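You operate a simulated robot arm through the tools that you are given. There is no shell and no other tool. Be economical: measure what you need, move in short steps, check, and stop when the job is done.

You run a simulated two-armed robot. Do the job below in one go: nothing can be reset, and whatever is moved stays where it is left.

Task
Free the guard, carry it with both hands to the green square.
Fine: star knob loose, red lever at FREE; then rub the dust off the grey base's plate and put the thick blue cloth back. Drop, pinch and damage nothing, leave nothing switched on. What is to be rubbed or washed off counts as gone when no trace of it is left.
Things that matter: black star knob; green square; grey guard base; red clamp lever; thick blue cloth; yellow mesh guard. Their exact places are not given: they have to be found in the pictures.

The check looks at the end state, three seconds after you hand in, the way a careful person would. Anything else that was tipped, shoved, dropped, spilled or broken makes it a failure. Flat cloth is picked up by pressing the open fingertips on it (5 to 10 N) and closing them slowly along it; thin cloth reads only 2 to 8 mm in the jaws.

Robot
Two 7-joint arms with two-finger parallel grippers on one trunk, on a base that drives. Base frame: it is fixed to the floor where the robot stands at the start and does not move with it; the origin is under the middle of the robot, x ahead of it, y to its left, z up; the surface under the hand at the start is at about z = 0.72. Units: m, degrees, N and s.
The left shoulder is at the start at [0.07, 0.163, 1.145], the right one opposite. With the tool pointing down near the work surface each hand reaches from about 0.36 to 0.86 m from the robot's upright axis, wherever it stands, measured 20 degrees to its own side. Places, roughly: black star knob [0.5, 0, 0.8]; green square [0.6, -0.5, 0.7]; grey guard base [0.6, 0.1, 0.7]; red clamp lever [0.5, 0.2, 0.8]. Payload 3.43 kg a hand.
The tool frame of a hand sits at the grasp point between the pads (the TCP): z along the fingers, y along the line on which they close. The tips reach 0.034 m beyond it. Largest opening 0.128 m; finger width 0.024, thickness 0.012; the body of the gripper, 0.048 by 0.13 m, starts 0.096 m behind the TCP.
Orientation is told as [roll, pitch, yaw] about the base's x, y, z axes, in that order, counted from this pose: with the fingers straight down and closing along the base's y, the tool's x points along the base's -x, its y along +y and its z along -z.

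Tools
- The arms move only by the tool nudge_tool. It takes "left_targets", "right_targets" or both (then of equal length, played together; a hand with none holds still); each is a list of rows, each an object (a shift or turn left out is 0, a gripper value left out holds the last) with "slide": the shift along the tool's x, y, z in units of 40 mm (1.0 is 40 mm), a list of three; "rotation": the turn, a rotation vector about the tool's x, y, z in units of 8 degrees (1.0 is 8 degrees), a list of three; "hand": the finger opening in m, from 0 to 0.128. In form: [{"slide": [tx, ty, tz], "rotation": [ax, ay, az], "hand": hand}, ...]. A call has 1 to 12 rows; each row shifts and turns the commanded pose from where the row before left it, along the tool's axes as they then stand. A call with a number of a shift or a turn outside -1 to 1 is refused whole. Each row takes 0.2 s and may step no farther than 0.05 m and 8.6 degrees from the row before; otherwise, or with a gripper value out of range, the whole call is refused. Where a pose cannot be reached the arm comes as near as it can. A force on the tool above 40 N (or 10 N above the force at the start of the call, whichever is more), or a blocked arm, ends the call early, and 0.2 s more pass. Each finger travels about 0.153 m/s and halts on what it meets, pressing with about 35 N; the grip force reading is that of the motor and also rises with nothing between the fingers. The clock runs only during rows and for 0.2 s after the last one: add rows that do not move to give the fingers time. The reply holds the time, the measured pose of the TCP, the force on the tool along the base axes, the opening and the grip force, in the units named above and with some noise, with the torque about the TCP (base axes, N m) and any sound that the robot's microphone picked up, and new pictures: "pictures" is both (left out), scene, wrist or none (wrist: the cameras of the hands that moved).
- Cameras (640 x 400 px; columns grow to the right, rows downward): "scene" is now at [0.1289, -0.0218, 1.3624]; the picture's right is [-0.27, -0.96, 0.00], its down [-0.65, 0.18, -0.73] and it looks along [0.71, -0.20, -0.68] (base axes); focal length 215 px, centre (320, 200). "left" rides on the left gripper at [0.076, 0.011, -0.16] in its tool frame; the picture's right is [-0.15, 0.99, 0.00], its down [-0.88, -0.13, -0.46] and it looks along [-0.45, -0.07, 0.89] (tool axes); focal length 234 px, centre (320, 200). "right" rides on the right gripper at [0.076, -0.011, -0.16] in its tool frame; the picture's right is [0.15, 0.99, 0.00], its down [-0.88, 0.13, -0.46] and it looks along [-0.45, 0.07, 0.89] (tool axes); focal length 234 px, centre (320, 200).
- lift_body(by): slides the trunk up (or, below 0, down) by that many m; the arms and the scene camera ride with it, the base frame stays. It gives what a move gives, with no picture.
- base_move(legs): drives the robot by 1 to 6 legs, each [ahead, left, turn to the left] in m, m and degrees, along the robot's own axes; the way and the turn of a leg run together, so that a leg with both is an arc; at most 1.5 m and 180 degrees a leg. The arms and the cameras ride along, it lands a little off, and it stops where it bumps. It gives what a move gives, and a new picture of the scene camera.
- pan_tilt(pan, tilt): turns the head with the scene camera to pan (to the left, within 86 degrees either way) and tilt (down, from -29 to 69), counted from straight ahead of the robot. It gives what a move gives, and a new picture of the scene camera.
- locate(camera, pixels): there is no depth. For up to 12 entries [column, row, z] of the newest picture of that camera ("zoom" is the newest enlarged one), the place [x, y] in the base frame at which the ray of that pixel passes the height z, good to about 0.002 m. No time passes.
- inspect(camera, box): a new picture of the part [left, top, right, bottom] of that camera's present view, enlarged. No time passes.
- sign_off(): hands the job in; it is judged then, once.

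Keep the steps short. Do not move on a guess: measure, check each grasp and each placing, and mend mistakes. In all there are 80 turns and 260 pictures (those below and enlarged ones count). Leave the grippers open and the arms clear of the work at the hand-in unless told otherwise, and finish with a single line.

The tools are called after "Emit:" as name(argument=value, ...) on one line, values as JSON. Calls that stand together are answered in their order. nudge_tool: Moves the arms, as the interface text tells. Its arguments: {"type":"object","properties":{"left_targets":{"type":"array","items":{"type":"object","properties":{"slide":{"type":"array","items":{"type":"number"}},"rotation":{"type":"array","items":{"type":"number"}},"hand":{"type":"number"}}}},"right_targets":{"type":"array","items":{"type":"object","properties":{"slide":{"type":"array","items":{"type":"number"}},"rotation":{"type":"array","items":{"type":"number"}},"hand":{"type":"number"}}}},"pictures":{"type":"string","enum":["both","scene","wrist","none"]}},"required":[]} The other tools are called the same way: lift_body (by) slides the trunk up or down; base_move (legs) drives the base; pan_tilt (pan, tilt) turns the head that bears the scene camera; locate (camera, pixels) gives the place at which the rays of pixels pass given heights; inspect (camera, box) takes an enlarged picture of a part of a camera's view; sign_off () hands the job in.

At the start:

```text
t: 0.0
left_tool_pos: [0.5684, 0.2732, 1.104]
left_tcp_rot: [0.0, 0.0, 0.0]
left_wrist_force: [0.2, -1.1, -0.2]
left_wrist_torque: [-0.03, -0.03, 0.0]
left_finger_gap: 0.128
left_gripper_force: 0.1
right_tool_pos: [0.4928, -0.1656, 1.0779]
right_tcp_rot: [0.0, -0.1, 0.0]
right_wrist_force: [-0.4, 0.6, -0.4]
right_wrist_torque: [0.03, 0.0, 0.0]
right_finger_gap: 0.1277
right_gripper_force: 0.0
trunk travel left (down, up): [-0.625, 0.315]
robot x, y, heading: [-0.0006, -0.0002, -0.1]
head pan, tilt: [-15.7, 42.8]
```

scene: 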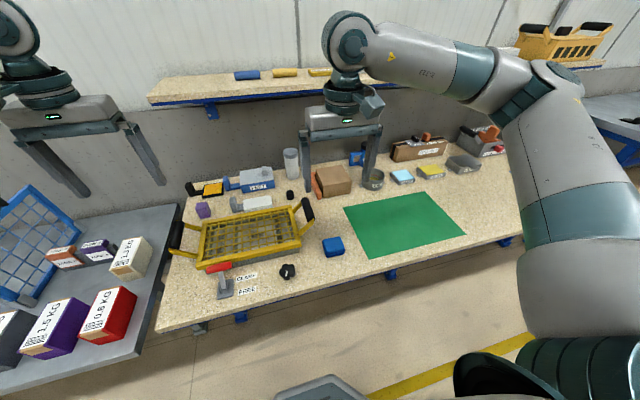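
right: 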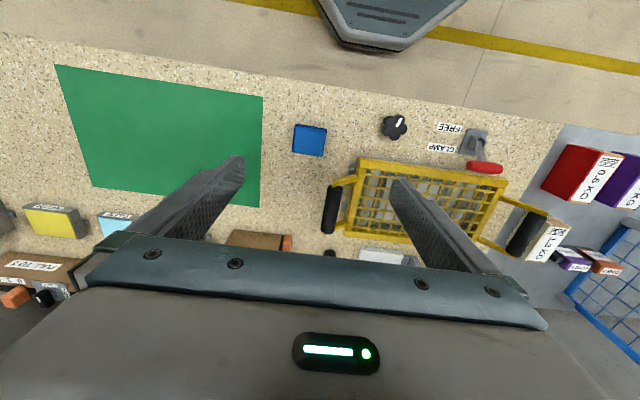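
left: 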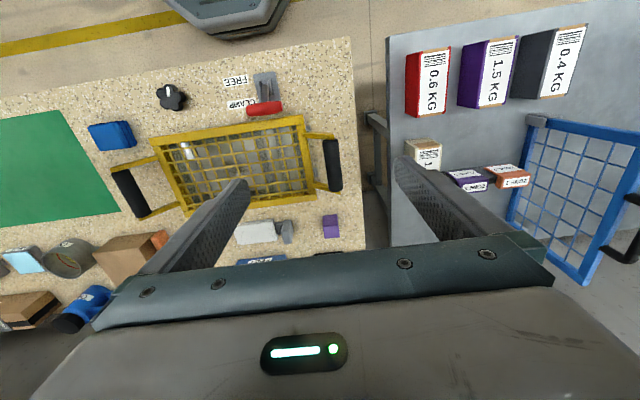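

I see the yellow guard near (250,238), the red lever near (222,275), the knob near (288,271) and the blue cloth near (333,246). I'll enlarge these and measure them first.

Emit:
inspect(camera="scene", box=[160, 180, 360, 305])

Emit:
inspect(camera="right", box=[280, 90, 560, 265])

Emit:
inspect(camera="left", box=[80, 60, 360, 235])

Emit:
locate(camera="left", pixels=[[171, 97, 0.76], [264, 108, 0.78], [265, 80, 0.72], [333, 166, 0.8], [128, 192, 0.8], [112, 135, 0.74], [150, 140, 0.76], [302, 117, 0.76], [318, 187, 0.76], [188, 215, 0.76]])

Emit:
locate(camera="right", pixels=[[394, 127, 0.76], [485, 168, 0.78], [477, 140, 0.72], [527, 235, 0.8], [331, 210, 0.8], [310, 140, 0.74], [57, 67, 0.72], [262, 97, 0.72], [259, 207, 0.72], [92, 187, 0.72]])

```text
3.20 times, centred on (260, 242) of scene
```

zoom: 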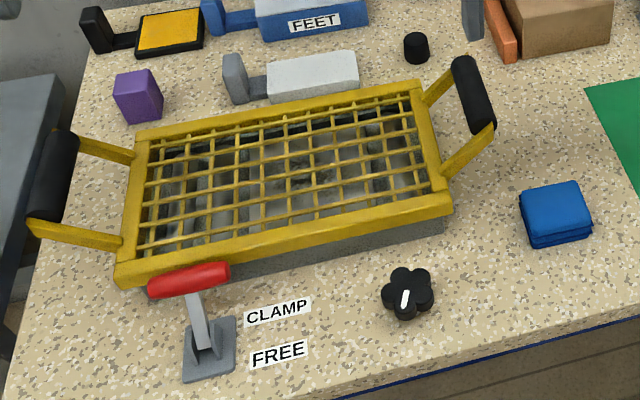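

```text
2.29 times, centred on (420, 178) of right
```

zoom: 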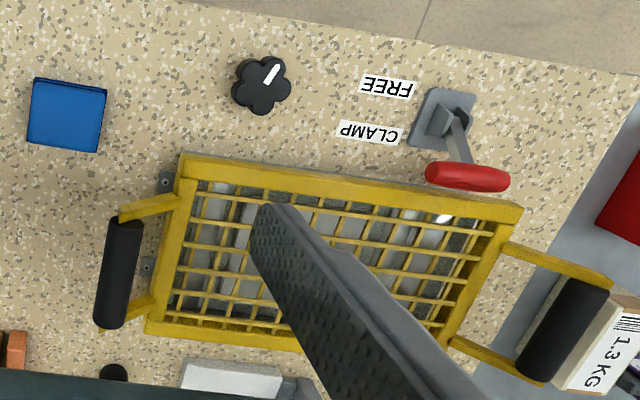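

```text
2.29 times, centred on (220, 148) of left
```

zoom: 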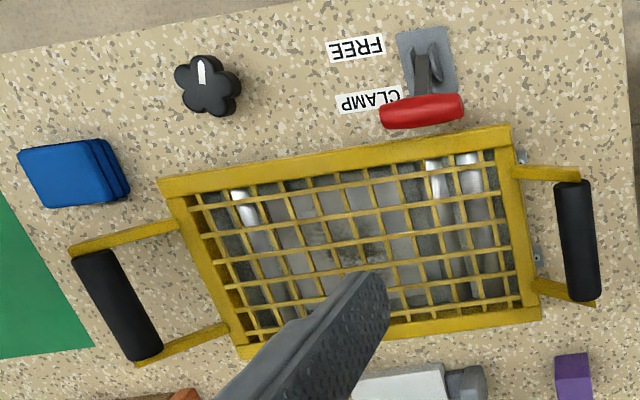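

```text
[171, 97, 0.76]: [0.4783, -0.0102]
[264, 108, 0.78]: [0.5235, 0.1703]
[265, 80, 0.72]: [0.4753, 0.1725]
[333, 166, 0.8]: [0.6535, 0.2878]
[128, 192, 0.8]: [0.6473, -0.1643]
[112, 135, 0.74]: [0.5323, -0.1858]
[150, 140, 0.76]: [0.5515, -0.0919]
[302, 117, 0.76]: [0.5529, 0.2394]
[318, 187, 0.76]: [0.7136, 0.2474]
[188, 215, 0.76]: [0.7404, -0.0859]
```

```text
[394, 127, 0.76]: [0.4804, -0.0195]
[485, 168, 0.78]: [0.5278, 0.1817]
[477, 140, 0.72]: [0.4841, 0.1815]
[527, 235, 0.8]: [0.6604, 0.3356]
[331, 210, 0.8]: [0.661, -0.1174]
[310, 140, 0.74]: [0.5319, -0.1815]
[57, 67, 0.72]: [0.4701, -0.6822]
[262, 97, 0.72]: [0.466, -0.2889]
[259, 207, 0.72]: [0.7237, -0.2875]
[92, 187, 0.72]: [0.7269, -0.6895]
```

The two cameras together put the handles at about (0.636, 0.288, 0.84) and (0.635, -0.123, 0.84), and the knob at about (0.479, -0.016, 0.75). The knob comes first, so I'm moving the right hand above it and looking again.

Emit:
nudge_tool(right_targets=[{"slide": [0.07, 0.748, 0.9], "hand": 0.1}, {"slide": [0.07, 0.748, 0.9]}, {"slide": [0.07, 0.748, 0.9]}, {"slide": [0.07, 0.748, 0.9]}, {"slide": [0.07, 0.748, 0.9]}, {}, {}])

```text
t: 1.6
left_tool_pos: [0.5685, 0.273, 1.1054]
left_tcp_rot: [0.1, 0.1, -0.1]
left_wrist_force: [-0.7, -0.3, -0.7]
left_wrist_torque: [-0.05, -0.02, 0.01]
left_finger_gap: 0.1281
left_gripper_force: 0.1
right_tool_pos: [0.4822, -0.0155, 0.9013]
right_tcp_rot: [0.1, -0.1, 0.0]
right_wrist_force: [0.0, 0.2, -0.3]
right_wrist_torque: [0.04, -0.01, -0.05]
right_finger_gap: 0.0999
right_gripper_force: 0.1
trunk travel left (down, up): [-0.625, 0.315]
robot x, y, heading: [-0.0022, 0.0007, 0.1]
head pan, tilt: [-15.7, 42.8]
```

scene: 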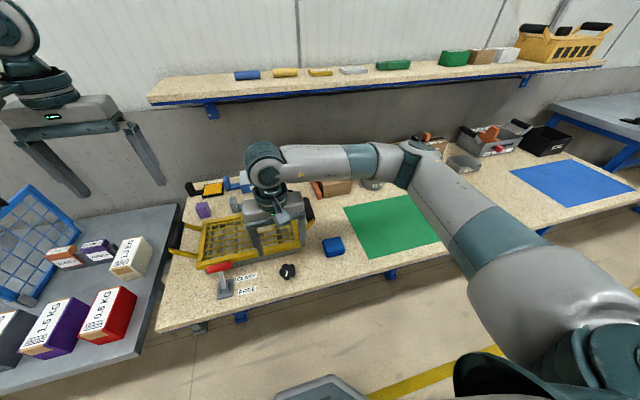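
right: 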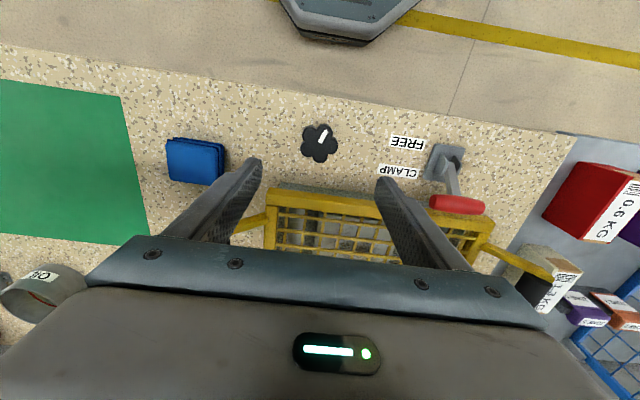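

The knob is at (319,142) in the right view. I'm measuring it and enlarging it.

Emit:
inspect(camera="right", box=[240, 100, 400, 200])

Emit:
locate(camera="right", pixels=[[319, 142, 0.75], [319, 142, 0.73], [319, 160, 0.72], [199, 158, 0.74]])

Emit:
locate(camera="scene", pixels=[[287, 271, 0.75], [287, 271, 0.73], [333, 245, 0.74]])

```text
4.00 times, centred on (320, 150) of right
```

zoom: 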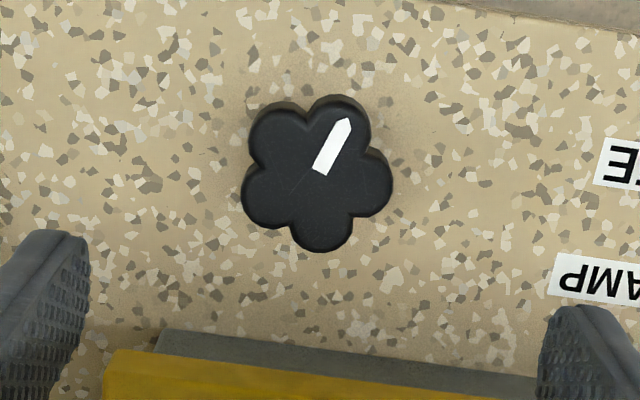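

```text
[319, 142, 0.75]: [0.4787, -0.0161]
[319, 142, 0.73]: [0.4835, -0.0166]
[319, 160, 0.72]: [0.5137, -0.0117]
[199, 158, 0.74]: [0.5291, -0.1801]
```

```text
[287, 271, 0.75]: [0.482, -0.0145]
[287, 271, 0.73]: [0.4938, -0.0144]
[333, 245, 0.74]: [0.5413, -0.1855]
```

The knob centre is (0.479, -0.016), with its top near 0.75 and a width of about 45 mm. I'm going down around it to TCP z = 0.763.

Emit:
nudge_tool(right_targets=[{"slide": [0.08, 0, 0.9], "hand": 0.09}, {"slide": [0, 0, 0.9]}, {"slide": [0, 0, 0.9]}, {"slide": [0, 0, 0.75]}, {}, {}], pictures="wrist")

```text
t: 3.0
left_tool_pos: [0.5679, 0.2727, 1.1042]
left_tcp_rot: [0.0, -0.1, 0.0]
left_wrist_force: [-0.5, 0.0, -0.1]
left_wrist_torque: [-0.01, 0.0, 0.01]
left_finger_gap: 0.1282
left_gripper_force: 0.1
right_tool_pos: [0.4723, -0.0149, 0.7619]
right_tcp_rot: [0.0, 0.0, 0.0]
right_wrist_force: [0.3, 0.3, 1.0]
right_wrist_torque: [-0.01, 0.02, -0.03]
right_finger_gap: 0.09
right_gripper_force: 0.0
trunk travel left (down, up): [-0.625, 0.315]
robot x, y, heading: [-0.0021, -0.0003, 0.0]
head pan, tilt: [-15.7, 42.8]
```

right: 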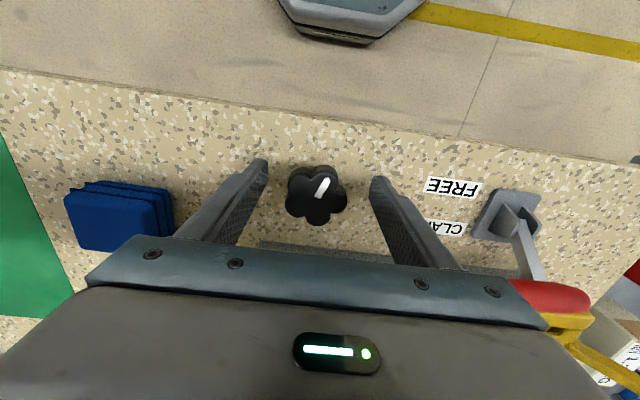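

Emit:
locate(camera="right", pixels=[[316, 192, 0.75], [316, 192, 0.74], [316, 165, 0.72]])

Emit:
inspect(camera="right", box=[220, 140, 420, 265])

```text
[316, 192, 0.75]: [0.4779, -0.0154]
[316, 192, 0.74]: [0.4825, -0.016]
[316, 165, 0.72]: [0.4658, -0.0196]
```

```text
3.20 times, centred on (320, 202) of right
```

zoom: 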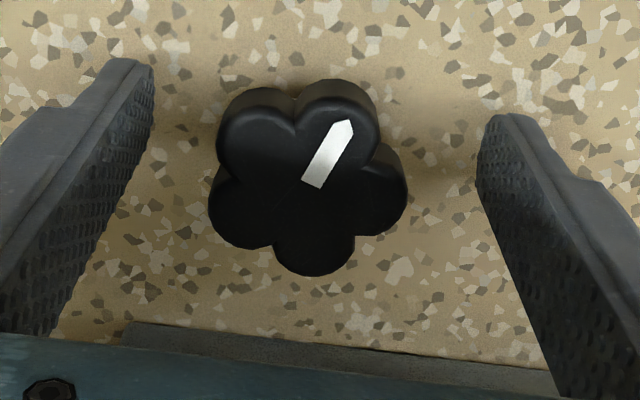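

The hand sits about 6 mm short in x. I'm correcting that, then closing on the knob.

Emit:
nudge_tool(right_targets=[{"slide": [-0.16, -0.02, 0]}, {"hand": 0.06}, {"hand": 0.035}, {"hand": 0.03}, {}], pictures="wrist")

```text
t: 4.2
left_tool_pos: [0.568, 0.2723, 1.1058]
left_tcp_rot: [0.0, 0.0, 0.0]
left_wrist_force: [-0.2, 0.3, -0.2]
left_wrist_torque: [-0.01, 0.0, -0.01]
left_finger_gap: 0.1282
left_gripper_force: 0.1
right_tool_pos: [0.4799, -0.0174, 0.7625]
right_tcp_rot: [0.0, 0.0, -0.1]
right_wrist_force: [1.0, -5.0, 0.6]
right_wrist_torque: [-0.5, -0.08, -0.02]
right_finger_gap: 0.0449
right_gripper_force: 44.9
trunk travel left (down, up): [-0.625, 0.315]
robot x, y, heading: [-0.0004, -0.0021, 0.0]
head pan, tilt: [-15.7, 42.8]
```

right: 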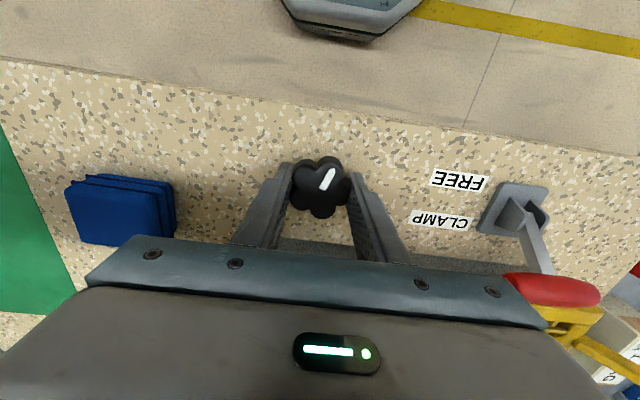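

The grip holds at 45 mm and the side pull is only 5 N. I'm turning it counter-clockwise seen from above (minus about tool z), 48° to start.

Emit:
nudge_tool(right_targets=[{"slide": [0, 0.03, 0], "rotation": [0, 0, -0.7]}, {"rotation": [0, 0, -0.9]}, {"rotation": [0, 0, -0.9]}, {"rotation": [0, 0, -0.9]}, {"rotation": [0, 0, -0.9]}, {"rotation": [0, 0, -0.9]}, {"rotation": [0, 0, -0.8]}, {}], pictures="wrist")

```text
t: 6.0
left_tool_pos: [0.5661, 0.272, 1.1057]
left_tcp_rot: [0.0, -0.1, 0.0]
left_wrist_force: [0.2, 0.9, 0.1]
left_wrist_torque: [0.01, 0.01, -0.01]
left_finger_gap: 0.1279
left_gripper_force: 0.1
right_tool_pos: [0.4804, -0.0158, 0.7633]
right_tcp_rot: [0.0, -0.1, 48.0]
right_wrist_force: [-10.4, -6.6, 9.5]
right_wrist_torque: [-0.41, 0.25, -0.04]
right_finger_gap: 0.0444
right_gripper_force: 44.9
trunk travel left (down, up): [-0.625, 0.315]
robot x, y, heading: [-0.0004, 0.0019, 0.1]
head pan, tilt: [-15.7, 42.8]
```

right: 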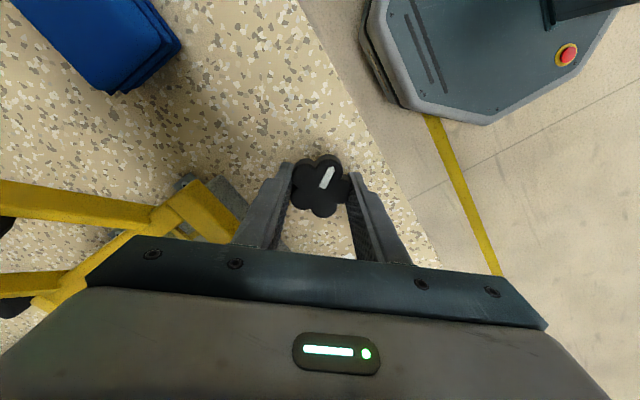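

It turned with the hand without resistance, and the pointer followed. I'm turning another 56°.

Emit:
nudge_tool(right_targets=[{"rotation": [0, 0, -1]}, {"rotation": [0, 0, -1]}, {"rotation": [0, 0, -1]}, {"rotation": [0, 0, -1]}, {"rotation": [0, 0, -1]}, {"rotation": [0, 0, -1]}, {"rotation": [0, 0, -1]}, {}], pictures="both")

```text
t: 7.7
left_tool_pos: [0.569, 0.2722, 1.1051]
left_tcp_rot: [0.1, 0.0, 0.0]
left_wrist_force: [-0.1, -0.4, 0.4]
left_wrist_torque: [-0.02, -0.02, 0.02]
left_finger_gap: 0.1277
left_gripper_force: 0.1
right_tool_pos: [0.4803, -0.0073, 0.7581]
right_tcp_rot: [0.0, -0.1, 91.6]
right_wrist_force: [2.8, -9.4, -3.3]
right_wrist_torque: [1.23, -0.15, 0.05]
right_finger_gap: 0.0444
right_gripper_force: 45.2
right hand out of reach, approached as far as the arm can: row 6, 7
trunk travel left (down, up): [-0.625, 0.315]
robot x, y, heading: [0.004, -0.0025, -0.2]
head pan, tilt: [-15.7, 42.8]
stopped in row 8 (right hand): the force on the tool passed its limit at 42 N (the readings are from after the stop); the commanded pose is now the measured one
```

scene: 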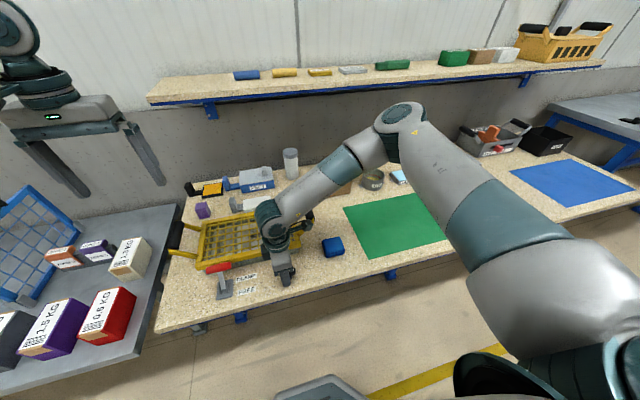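
right: 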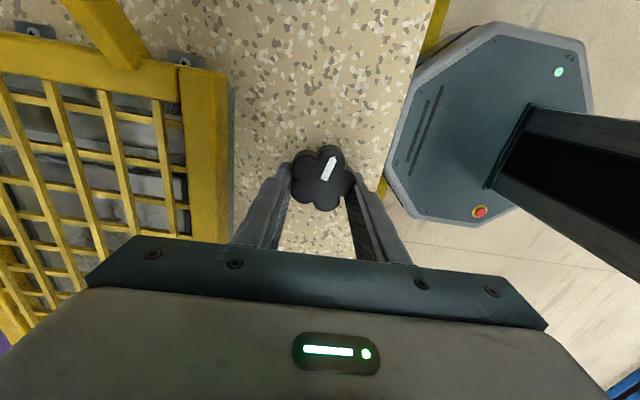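

The arm's limit was at 92°, and there was no knob stop (little torque). I'm opening, backing up and turning back to look at the knob.

Emit:
nudge_tool(right_targets=[{"hand": 0.08}, {"hand": 0.09}, {"slide": [0, 0, -0.9]}, {"slide": [0, 0, -0.6]}, {"rotation": [0, 0, 1]}, {"rotation": [0, 0, 1]}, {"rotation": [0, 0, 1]}, {"rotation": [0, 0, 1]}, {"rotation": [0, 0, 1]}, {"rotation": [0, 0, 1]}, {"rotation": [0, 0, 1]}, {"rotation": [0, 0, 1]}], pictures="none")

Emit:
nudge_tool(right_targets=[{"rotation": [0, 0, 1]}, {"rotation": [0, 0, 1]}, {"rotation": [0, 0, 1]}, {"rotation": [0, 0, 1]}, {"rotation": [0, 0, 1]}, {"rotation": [0, 0, 1]}, {"rotation": [0, 0, 1]}, {"rotation": [0, 0, 1]}, {}], pictures="wrist")

```text
t: 10.3
left_tool_pos: [0.5698, 0.2714, 1.1054]
left_tcp_rot: [0.0, 0.1, 0.1]
left_wrist_force: [1.1, 0.1, 1.3]
left_wrist_torque: [0.02, 0.01, 0.01]
left_finger_gap: 0.1278
left_gripper_force: 0.1
right_tool_pos: [0.4798, -0.0063, 0.782]
right_tcp_rot: [0.3, 0.0, 27.6]
right_wrist_force: [-0.3, 0.3, -0.8]
right_wrist_torque: [0.04, 0.01, -0.02]
right_finger_gap: 0.0903
right_gripper_force: 0.1
right hand out of reach, approached as far as the arm can: row 3, 4
trunk travel left (down, up): [-0.625, 0.315]
robot x, y, heading: [0.0011, 0.0032, -0.1]
head pan, tilt: [-15.7, 42.8]
```

```text
t: 12.3
left_tool_pos: [0.5687, 0.2724, 1.1056]
left_tcp_rot: [0.0, 0.0, 0.0]
left_wrist_force: [0.5, -0.6, -0.1]
left_wrist_torque: [-0.01, 0.0, 0.02]
left_finger_gap: 0.1278
left_gripper_force: 0.1
right_tool_pos: [0.4788, -0.0059, 0.7837]
right_tcp_rot: [0.2, 0.4, -36.3]
right_wrist_force: [-0.4, -0.2, 0.0]
right_wrist_torque: [-0.02, 0.01, -0.02]
right_finger_gap: 0.0897
right_gripper_force: 0.1
trunk travel left (down, up): [-0.625, 0.315]
robot x, y, heading: [0.0002, 0.0002, -0.2]
head pan, tilt: [-15.7, 42.8]
```

right: 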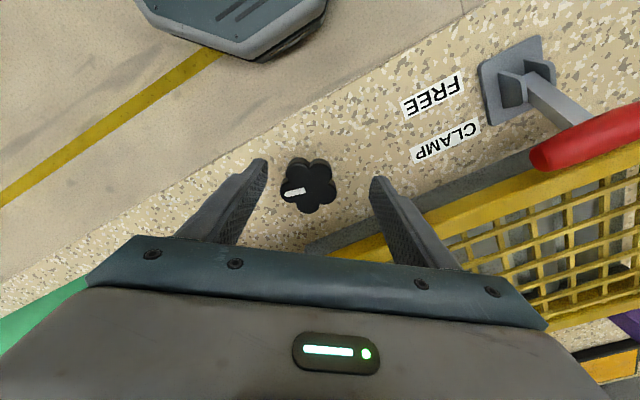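

The knob has turned about 90°. It's worth turning it further to feel for an end stop, so I'm regripping at yaw -36°.

Emit:
nudge_tool(right_targets=[{"slide": [-0.17, -0.19, 0]}, {"slide": [0, 0, 0.5]}, {"hand": 0.06}, {"hand": 0.035}, {"hand": 0.03}, {}], pictures="wrist")

```text
t: 13.7
left_tool_pos: [0.5674, 0.2702, 1.1056]
left_tcp_rot: [0.0, -0.1, 0.0]
left_wrist_force: [-1.2, 0.4, -0.2]
left_wrist_torque: [0.0, -0.03, 0.0]
left_finger_gap: 0.1279
left_gripper_force: 0.1
right_tool_pos: [0.4806, -0.0164, 0.764]
right_tcp_rot: [0.1, 0.3, -36.2]
right_wrist_force: [-5.8, -5.9, -2.3]
right_wrist_torque: [-0.59, -0.7, 0.01]
right_finger_gap: 0.0453
right_gripper_force: 45.3
trunk travel left (down, up): [-0.625, 0.315]
robot x, y, heading: [-0.0004, -0.0026, -0.2]
head pan, tilt: [-15.7, 42.8]
```

right: 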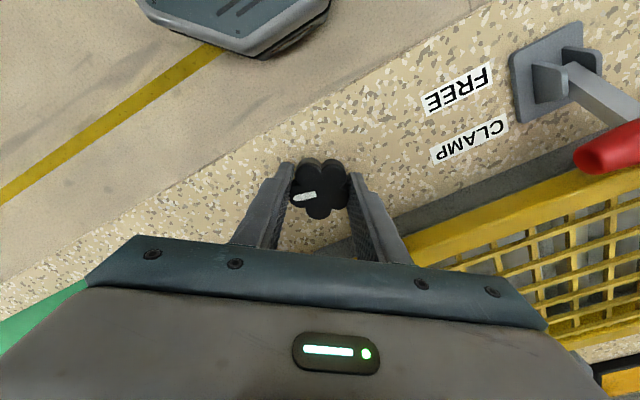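

It's gripped. I'm turning 88° counter-clockwise and watching the torque.

Emit:
nudge_tool(right_targets=[{"rotation": [0, 0, -1]}, {"rotation": [0, 0, -1]}, {"rotation": [0, 0, -1]}, {"rotation": [0, 0, -1]}, {"rotation": [0, 0, -1]}, {"rotation": [0, 0, -1]}, {"rotation": [0, 0, -1]}, {"rotation": [0, 0, -1]}, {"rotation": [0, 0, -1]}, {"rotation": [0, 0, -1]}, {"rotation": [0, 0, -1]}], pictures="wrist")

```text
t: 16.1
left_tool_pos: [0.5669, 0.2691, 1.1064]
left_tcp_rot: [0.1, 0.0, 0.0]
left_wrist_force: [-0.2, 0.0, -0.3]
left_wrist_torque: [-0.02, 0.0, 0.02]
left_finger_gap: 0.1281
left_gripper_force: 0.0
right_tool_pos: [0.4807, -0.0176, 0.7637]
right_tcp_rot: [0.2, -0.3, 51.8]
right_wrist_force: [2.3, -24.3, 28.5]
right_wrist_torque: [-0.44, -0.18, -0.01]
right_finger_gap: 0.0452
right_gripper_force: 44.9
trunk travel left (down, up): [-0.625, 0.315]
robot x, y, heading: [-0.0013, -0.0023, -0.1]
head pan, tilt: [-15.7, 42.8]
```

right: 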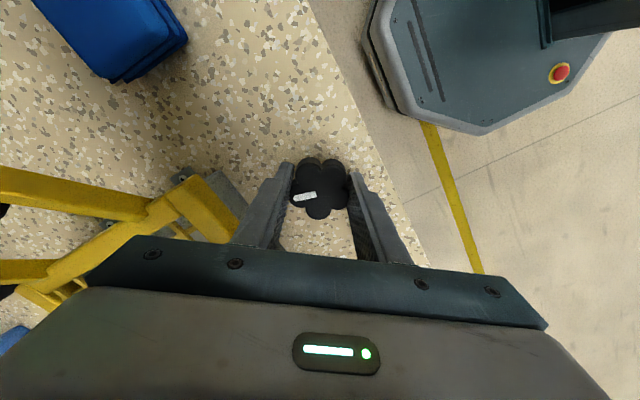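

Now 180° in total, turning freely. I'm opening and rising to check the knob, with the hand back near yaw 0.

Emit:
nudge_tool(right_targets=[{"hand": 0.08}, {"hand": 0.09}, {"slide": [0, 0, -0.9]}, {"slide": [0, 0, -0.9]}, {"rotation": [0, 0, 1]}, {"rotation": [0, 0, 1]}, {"rotation": [0, 0, 1]}, {"rotation": [0, 0, 1]}, {"rotation": [0, 0, 1]}, {"rotation": [0, 0, 1]}, {"rotation": [0, 0, 0.5]}, {}], pictures="wrist")

Emit:
inspect(camera="scene", box=[200, 240, 320, 315])

```text
t: 18.7
left_tool_pos: [0.5683, 0.2726, 1.1056]
left_tcp_rot: [0.0, 0.0, 0.0]
left_wrist_force: [0.2, -0.5, 0.0]
left_wrist_torque: [-0.02, 0.03, -0.03]
left_finger_gap: 0.1279
left_gripper_force: 0.1
right_tool_pos: [0.4802, -0.0143, 0.835]
right_tcp_rot: [0.3, 0.2, -0.3]
right_wrist_force: [-0.8, 0.0, 1.1]
right_wrist_torque: [0.03, 0.0, 0.01]
right_finger_gap: 0.0898
right_gripper_force: 0.0
trunk travel left (down, up): [-0.625, 0.315]
robot x, y, heading: [-0.0009, -0.0034, -0.1]
head pan, tilt: [-15.7, 42.8]
```

right: 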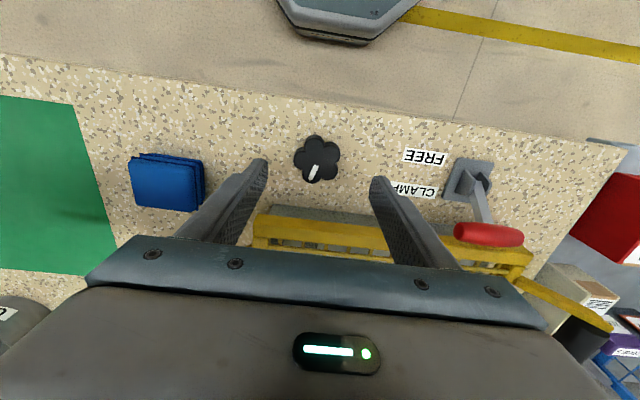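

```text
5.33 times, centred on (260, 278) of scene
```

zoom: 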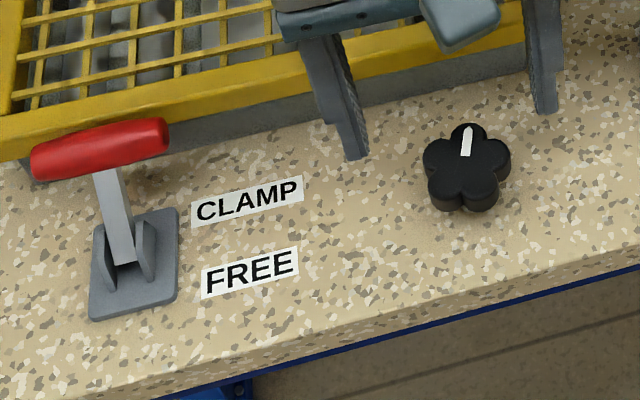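

The pointer has reversed, so it's a half turn. Next is the lever: its red handle is at about (0.524, 0.173, 0.791). I'll pinch its ends along y with the left hand while the right hand withdraws.

Emit:
nudge_tool(left_targets=[{"slide": [0.183, -0.415, 0.857]}, {"slide": [0.183, -0.415, 0.857]}, {"slide": [0.183, -0.415, 0.857]}, {"slide": [0.183, -0.415, 0.857]}, {"slide": [0.183, -0.415, 0.857]}, {"slide": [0.183, -0.415, 0.857]}, {}, {}], right_targets=[{"slide": [0, -0.9, -0.8]}, {"slide": [0, -0.9, -0.8]}, {"slide": [0, -0.9, -0.8]}, {"slide": [0, -0.9, -0.8]}, {"slide": [0, -0.9, -0.8]}, {"slide": [0, -0.9, -0.8]}, {}, {}], pictures="both")

```text
t: 20.5
left_tool_pos: [0.5254, 0.1724, 0.9006]
left_tcp_rot: [-0.1, 0.0, -0.1]
left_wrist_force: [0.1, -0.1, -0.6]
left_wrist_torque: [0.0, 0.01, -0.02]
left_finger_gap: 0.1278
left_gripper_force: 0.0
right_tool_pos: [0.4807, -0.2285, 1.0255]
right_tcp_rot: [0.3, 0.1, -0.2]
right_wrist_force: [0.5, -0.7, 0.9]
right_wrist_torque: [0.0, 0.03, -0.02]
right_finger_gap: 0.0902
right_gripper_force: 0.0
trunk travel left (down, up): [-0.625, 0.315]
robot x, y, heading: [-0.0006, -0.0017, 0.1]
head pan, tilt: [-15.7, 42.8]
```

scene: 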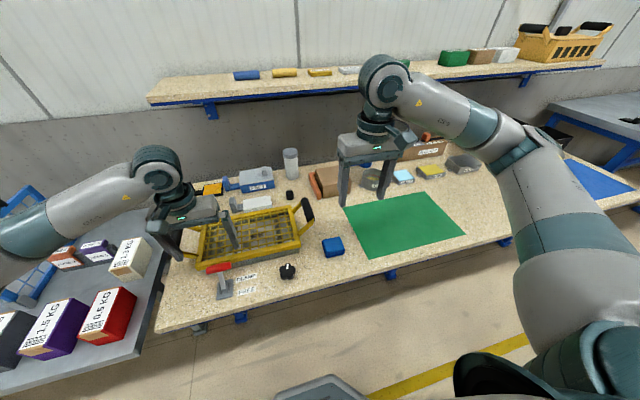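
right: 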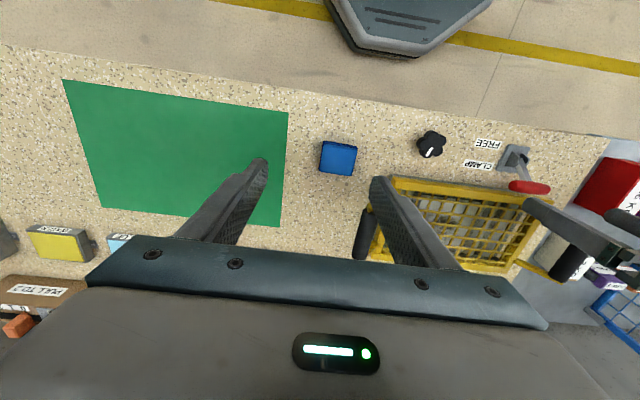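
left: 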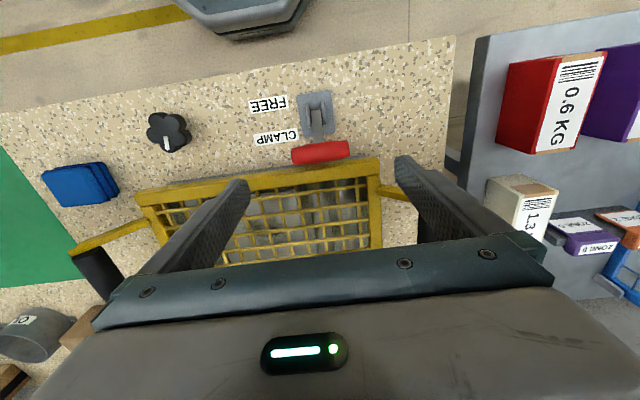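

I'm measuring the red handle at (321,152) and the frame corners near (380,160).

Emit:
locate(camera="left", pixels=[[321, 152, 0.79], [292, 157, 0.79], [349, 148, 0.79], [380, 158, 0.76], [137, 195, 0.76], [318, 125, 0.73]])

Emit:
locate(camera="right", pixels=[[530, 187, 0.79], [512, 184, 0.79], [550, 190, 0.79], [394, 178, 0.76]])

Emit:
inspect(camera="left", box=[240, 80, 400, 180])

```text
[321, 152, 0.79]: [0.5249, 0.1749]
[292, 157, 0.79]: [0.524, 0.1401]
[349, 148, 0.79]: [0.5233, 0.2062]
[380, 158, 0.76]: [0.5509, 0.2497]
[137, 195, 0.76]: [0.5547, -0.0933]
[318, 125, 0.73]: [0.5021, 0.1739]
```

```text
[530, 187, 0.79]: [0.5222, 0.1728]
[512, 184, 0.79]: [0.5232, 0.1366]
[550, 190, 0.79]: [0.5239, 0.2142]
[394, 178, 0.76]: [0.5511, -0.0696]
```

```text
4.00 times, centred on (320, 130) of left
```

zoom: 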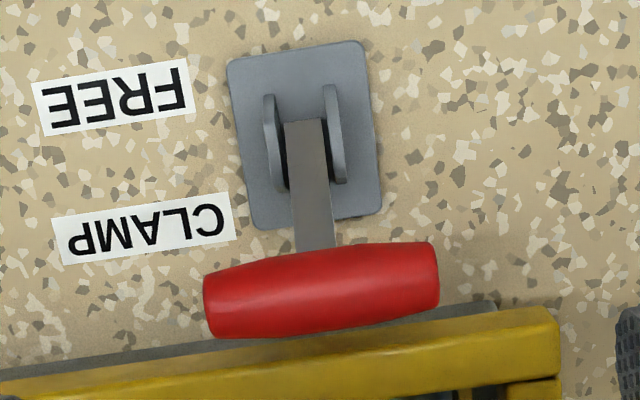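

The handle centre is (0.524, 0.174, 0.79), 70 mm long along y, clear of the frame (edge at x ≈ 0.55). I'm lowering around it and closing on the ends.

Emit:
nudge_tool(left_targets=[{"slide": [0.04, 0.04, 0.85]}, {"slide": [0, 0, 0.85]}, {"slide": [0, 0, 0.8]}, {}, {"hand": 0.09}, {"hand": 0.07}, {"hand": 0.06}, {}], pictures="wrist")

```text
t: 22.3
left_tool_pos: [0.5223, 0.1712, 0.798]
left_tcp_rot: [-0.1, 0.0, 0.0]
left_wrist_force: [-0.1, -1.4, -2.9]
left_wrist_torque: [-0.41, -0.17, 0.01]
left_finger_gap: 0.0678
left_gripper_force: 45.0
right_tool_pos: [0.4804, -0.2279, 1.026]
right_tcp_rot: [0.4, 0.1, -0.3]
right_wrist_force: [-0.2, -0.4, -0.4]
right_wrist_torque: [-0.03, 0.01, -0.01]
right_finger_gap: 0.0901
right_gripper_force: 0.0
trunk travel left (down, up): [-0.625, 0.315]
robot x, y, heading: [-0.0015, -0.0046, -0.0]
head pan, tilt: [-15.7, 42.8]
```

left: 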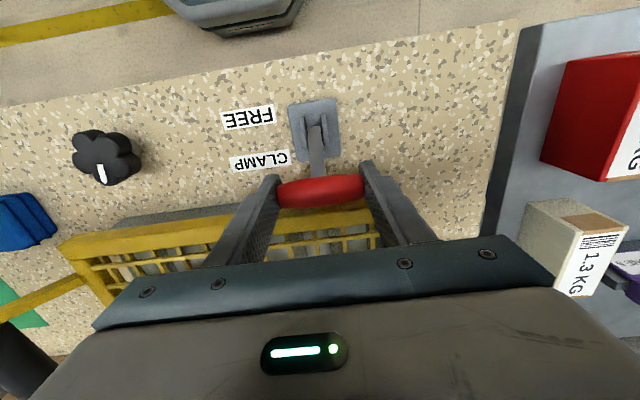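

It's held at 68 mm. I'm moving it along the arc towards FREE, the first half first.

Emit:
nudge_tool(left_targets=[{"slide": [0.235, 0, -0.16]}, {"slide": [0.258, 0, -0.115]}, {"slide": [0.275, 0, -0.068]}, {"slide": [0.283, 0, -0.02]}, {}], pictures="wrist")

```text
t: 23.5
left_tool_pos: [0.4825, 0.1725, 0.8157]
left_tcp_rot: [-0.1, -0.2, -0.1]
left_wrist_force: [8.2, -3.7, 4.7]
left_wrist_torque: [-0.36, -0.67, -0.64]
left_finger_gap: 0.0678
left_gripper_force: 44.8
right_tool_pos: [0.4805, -0.2284, 1.0257]
right_tcp_rot: [0.3, 0.3, -0.3]
right_wrist_force: [0.0, 0.4, -0.3]
right_wrist_torque: [0.01, 0.01, 0.0]
right_finger_gap: 0.0899
right_gripper_force: 0.1
trunk travel left (down, up): [-0.625, 0.315]
robot x, y, heading: [0.0028, -0.0039, -0.0]
head pan, tilt: [-15.7, 42.8]
```

left: 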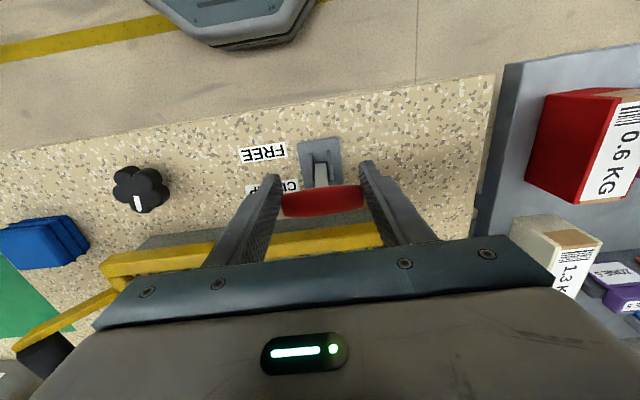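

The lever follows with small forces. Next is the second half of the arc.

Emit:
nudge_tool(left_targets=[{"slide": [0.283, 0, 0.03]}, {"slide": [0.273, 0, 0.078]}, {"slide": [0.255, 0, 0.125]}, {"slide": [0.185, 0, 0.13]}, {}], pictures="wrist")

Emit:
inspect(camera="scene", box=[180, 230, 320, 317])

```text
t: 24.7
left_tool_pos: [0.4404, 0.1744, 0.798]
left_tcp_rot: [0.0, 0.1, -0.1]
left_wrist_force: [-0.4, 0.0, -0.1]
left_wrist_torque: [0.04, -0.01, 0.01]
left_finger_gap: 0.0598
left_gripper_force: 0.2
right_tool_pos: [0.4795, -0.2272, 1.0268]
right_tcp_rot: [0.3, 0.3, -0.3]
right_wrist_force: [0.5, 0.2, 0.0]
right_wrist_torque: [0.01, 0.0, 0.03]
right_finger_gap: 0.09
right_gripper_force: 0.0
trunk travel left (down, up): [-0.625, 0.315]
robot x, y, heading: [0.0024, 0.0004, -0.1]
head pan, tilt: [-15.7, 42.8]
```

left: 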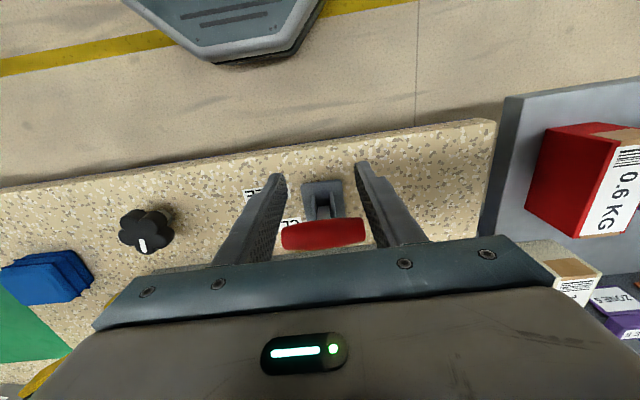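

```text
4.57 times, centred on (250, 274) of scene
```

zoom: 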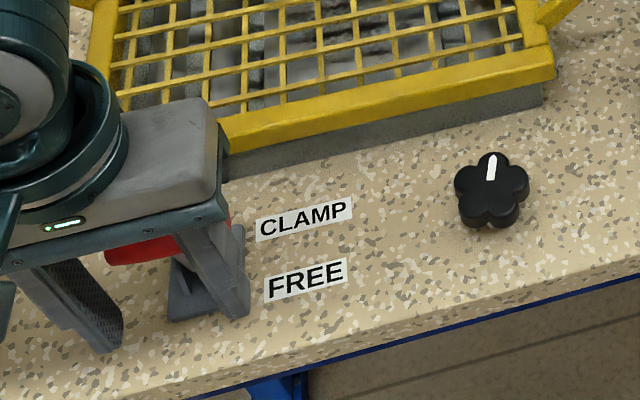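

The handle slipped out and now sits at (323,233) in the left view. I'm measuring where it stands.

Emit:
locate(camera="left", pixels=[[323, 233, 0.8], [323, 233, 0.79], [323, 200, 0.73]])

Emit:
locate(camera="scene", pixels=[[213, 284, 0.8]])

Emit:
inspect(camera="left", box=[240, 140, 400, 260])

Emit:
inspect(camera="right", box=[460, 100, 620, 220])

```text
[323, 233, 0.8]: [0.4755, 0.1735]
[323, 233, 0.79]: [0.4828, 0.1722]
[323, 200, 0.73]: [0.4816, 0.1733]
```

```text
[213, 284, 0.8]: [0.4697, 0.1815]
```

```text
3.33 times, centred on (320, 200) of left
```

zoom: 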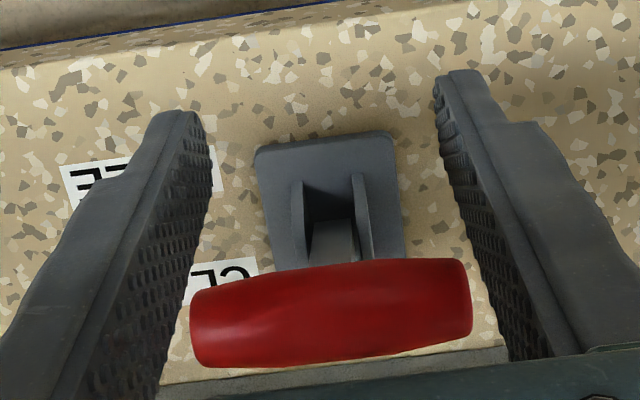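

```text
3.33 times, centred on (540, 160) of right
```

zoom: 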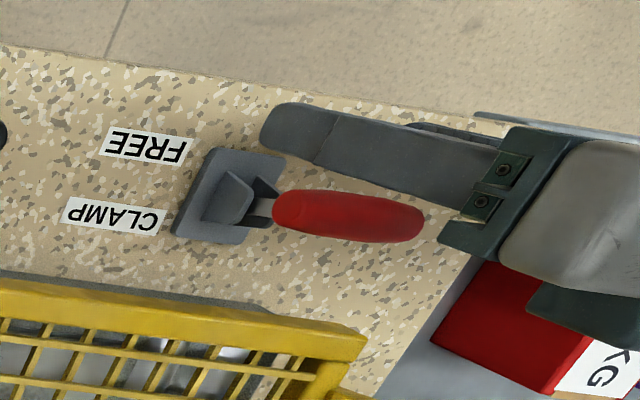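

The lever is upright at x ≈ 0.479. I'll go over it, close the fingers behind it and push it towards the robot.

Emit:
nudge_tool(left_targets=[{"hand": 0.1}, {"slide": [0, 0, -0.95]}, {"slide": [0, 0, -0.95]}, {"slide": [-0.95, 0, 0], "hand": 0.05}, {"slide": [-0.95, 0, 0], "hand": 0.0}, {}, {"slide": [0, 0, 0.8]}, {"slide": [0, 0, 0.65]}, {}], pictures="wrist")

```text
t: 26.7
left_tool_pos: [0.5218, 0.1733, 0.8156]
left_tcp_rot: [0.0, 0.0, 0.1]
left_wrist_force: [0.1, -0.7, 0.9]
left_wrist_torque: [0.0, -0.01, -0.02]
left_finger_gap: 0.0002
left_gripper_force: 32.9
right_tool_pos: [0.4806, -0.2273, 1.0253]
right_tcp_rot: [0.3, 0.2, -0.3]
right_wrist_force: [0.2, -0.2, -0.1]
right_wrist_torque: [-0.01, 0.03, 0.01]
right_finger_gap: 0.0901
right_gripper_force: 0.1
trunk travel left (down, up): [-0.625, 0.315]
robot x, y, heading: [0.0022, 0.002, -0.2]
head pan, tilt: [-15.7, 42.8]
```

left: 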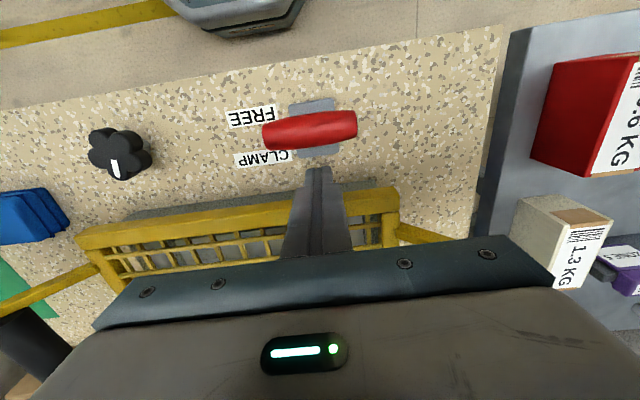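

Behind it now. I'm pushing towards -x in small rows.

Emit:
nudge_tool(left_targets=[{"slide": [0.25, 0, 0]}, {"slide": [0.25, 0, 0]}, {"slide": [0.25, 0, 0.03]}, {"slide": [0.25, 0, 0.08]}, {"slide": [0.25, 0, 0.13]}, {"slide": [0.2, 0, 0.15]}, {}], pictures="wrist")

Emit:
inspect(camera="right", box=[460, 100, 620, 220])

```text
t: 27.9
left_tool_pos: [0.4802, 0.1726, 0.8144]
left_tcp_rot: [-0.2, -1.4, 0.6]
left_wrist_force: [7.0, -0.5, 1.3]
left_wrist_torque: [0.01, -0.46, -0.02]
left_finger_gap: 0.0002
left_gripper_force: 32.9
right_tool_pos: [0.481, -0.2293, 1.0253]
right_tcp_rot: [0.3, 0.2, -0.3]
right_wrist_force: [-0.5, -0.6, 0.1]
right_wrist_torque: [-0.01, -0.02, -0.02]
right_finger_gap: 0.0898
right_gripper_force: 0.1
trunk travel left (down, up): [-0.625, 0.315]
robot x, y, heading: [-0.0017, 0.0036, 0.2]
head pan, tilt: [-15.7, 42.8]
stopped in row 5 (left hand): the force on the tool passed its limit at 48 N (the readings are from after the stop); the commanded pose is now the measured one
```

left: 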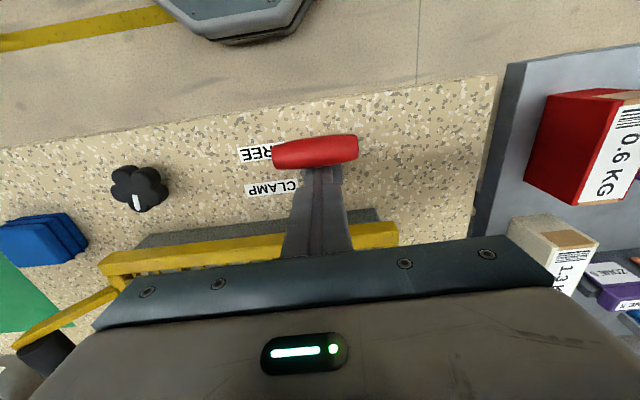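

```text
3.33 times, centred on (540, 160) of right
```

zoom: 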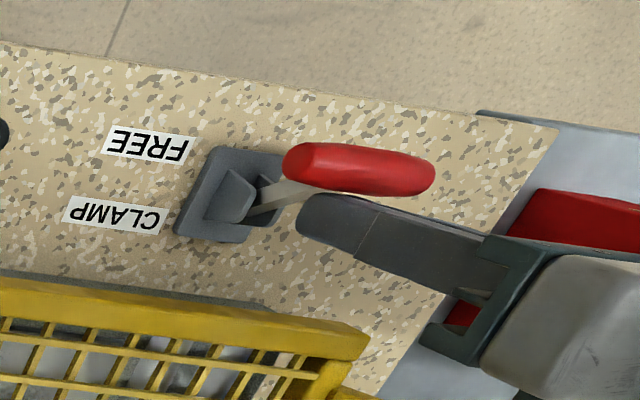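

It hit a hard stop at 48 N. I'm checking the handle's angle.

Emit:
locate(camera="left", pixels=[[316, 152, 0.8], [316, 152, 0.79], [316, 152, 0.78], [263, 152, 0.72], [270, 187, 0.72]])

Emit:
locate(camera="right", pixels=[[548, 151, 0.8], [548, 151, 0.79], [548, 151, 0.78]])

Emit:
inspect(camera="left", box=[230, 110, 410, 250])

```text
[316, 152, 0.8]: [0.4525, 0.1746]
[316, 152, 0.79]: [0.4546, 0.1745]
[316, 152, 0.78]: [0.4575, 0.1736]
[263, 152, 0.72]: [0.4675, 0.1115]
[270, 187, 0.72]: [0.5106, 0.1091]
```

```text
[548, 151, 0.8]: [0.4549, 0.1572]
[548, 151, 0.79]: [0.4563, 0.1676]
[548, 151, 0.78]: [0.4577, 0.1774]
```

```text
2.86 times, centred on (320, 180) of left
```

zoom: 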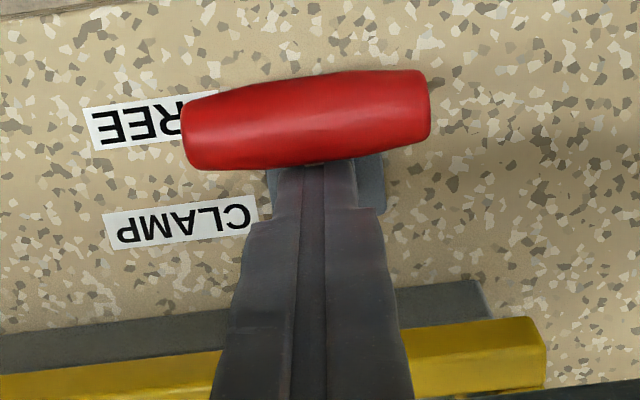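

The handle is at (0.456, 0.174), the mirror image of its clamped place about the pivot, so it is at FREE. I'm raising the left hand and moving both hands above the guard's handles.

Emit:
nudge_tool(left_targets=[{"slide": [-0.2, 0, 0]}, {"slide": [0, 0, -0.95]}, {"slide": [0, 0, -0.95]}, {"slide": [-0.6, 0.4, -0.8], "hand": 0.09}, {"slide": [-0.8, 0.6, -0.5]}, {"slide": [-0.8, 0.6, 0]}, {"slide": [-0.8, 0.6, 0]}, {"slide": [-0.75, 0.67, 0]}, {}], right_targets=[{}, {"slide": [-0.55, 0.37, 0.27]}, {"slide": [-0.55, 0.37, 0.27]}, {"slide": [-0.55, 0.37, 0.27]}, {"slide": [-0.55, 0.38, 0.27]}, {"slide": [-0.55, 0.38, 0.27]}, {"slide": [-0.55, 0.38, 0.27]}, {"slide": [-0.55, 0.38, 0.27]}, {}])

```text
t: 29.9
left_tool_pos: [0.6349, 0.2905, 0.9445]
left_tcp_rot: [-0.2, -1.1, 0.4]
left_wrist_force: [-0.2, -0.4, 0.3]
left_wrist_torque: [0.03, -0.02, -0.01]
left_finger_gap: 0.0899
left_gripper_force: 0.1
right_tool_pos: [0.6345, -0.1243, 0.9487]
right_tcp_rot: [0.3, 0.1, -0.3]
right_wrist_force: [0.1, 0.5, 0.5]
right_wrist_torque: [0.02, 0.0, 0.0]
right_finger_gap: 0.0897
right_gripper_force: 0.0
trunk travel left (down, up): [-0.625, 0.315]
robot x, y, heading: [0.0014, -0.0065, -0.1]
head pan, tilt: [-15.7, 42.8]
```

scene: 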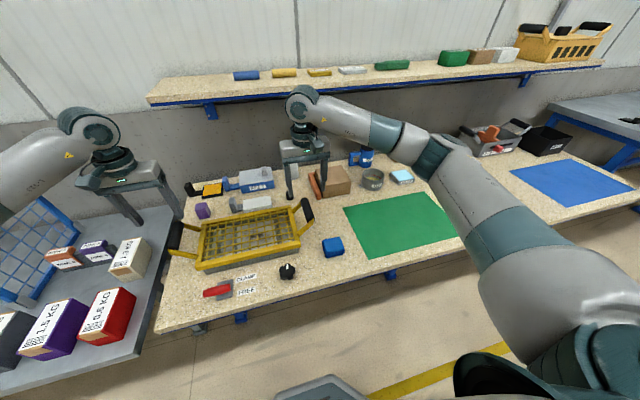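
right: 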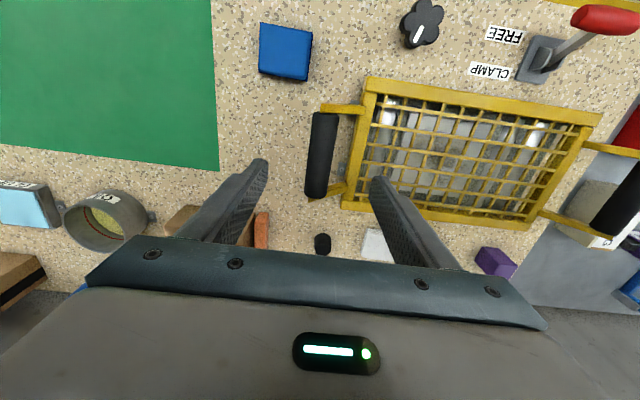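
left: 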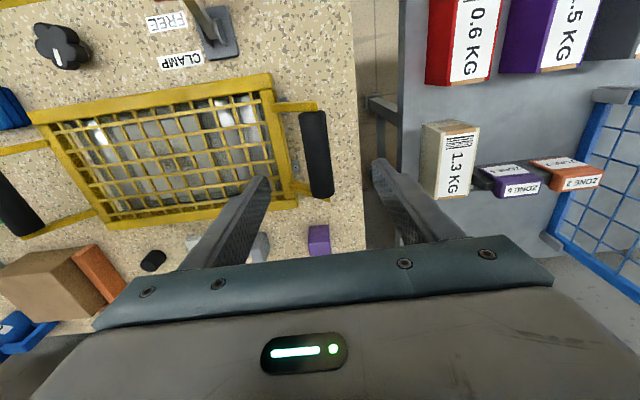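

The lever stays at FREE. I'm measuring both black grips: left view (311,113)–(321,195), right view (322,113)–(317,196).

Emit:
locate(camera="left", pixels=[[313, 113, 0.84], [320, 195, 0.84], [316, 155, 0.84], [316, 155, 0.85], [20, 205, 0.84]])

Emit:
locate(camera="right", pixels=[[323, 114, 0.84], [317, 196, 0.84], [320, 155, 0.84], [320, 155, 0.85], [620, 205, 0.84]])

Emit:
inspect(camera="left", box=[30, 70, 350, 230])

Emit:
inspect(camera="scene", box=[160, 190, 340, 310])

```text
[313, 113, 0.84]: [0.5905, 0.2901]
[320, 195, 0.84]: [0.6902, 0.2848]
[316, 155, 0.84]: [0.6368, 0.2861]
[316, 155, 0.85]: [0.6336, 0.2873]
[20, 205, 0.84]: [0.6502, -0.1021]
```

```text
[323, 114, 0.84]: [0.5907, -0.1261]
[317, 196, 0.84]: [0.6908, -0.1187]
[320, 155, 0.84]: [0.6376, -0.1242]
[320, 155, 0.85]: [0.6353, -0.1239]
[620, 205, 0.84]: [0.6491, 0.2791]
```

```text
2.00 times, centred on (190, 150) of left
```

zoom: 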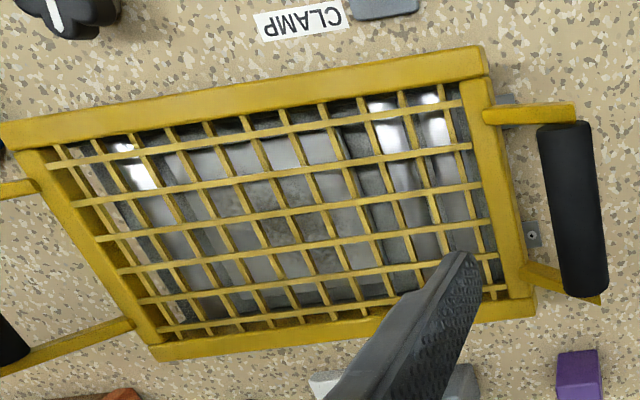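

```text
3.33 times, centred on (250, 250) of scene
```

zoom: 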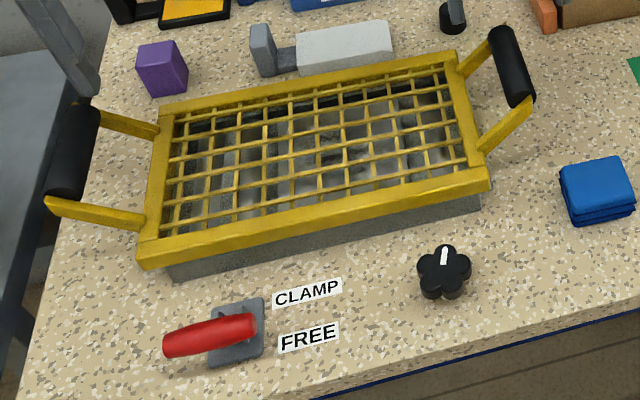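

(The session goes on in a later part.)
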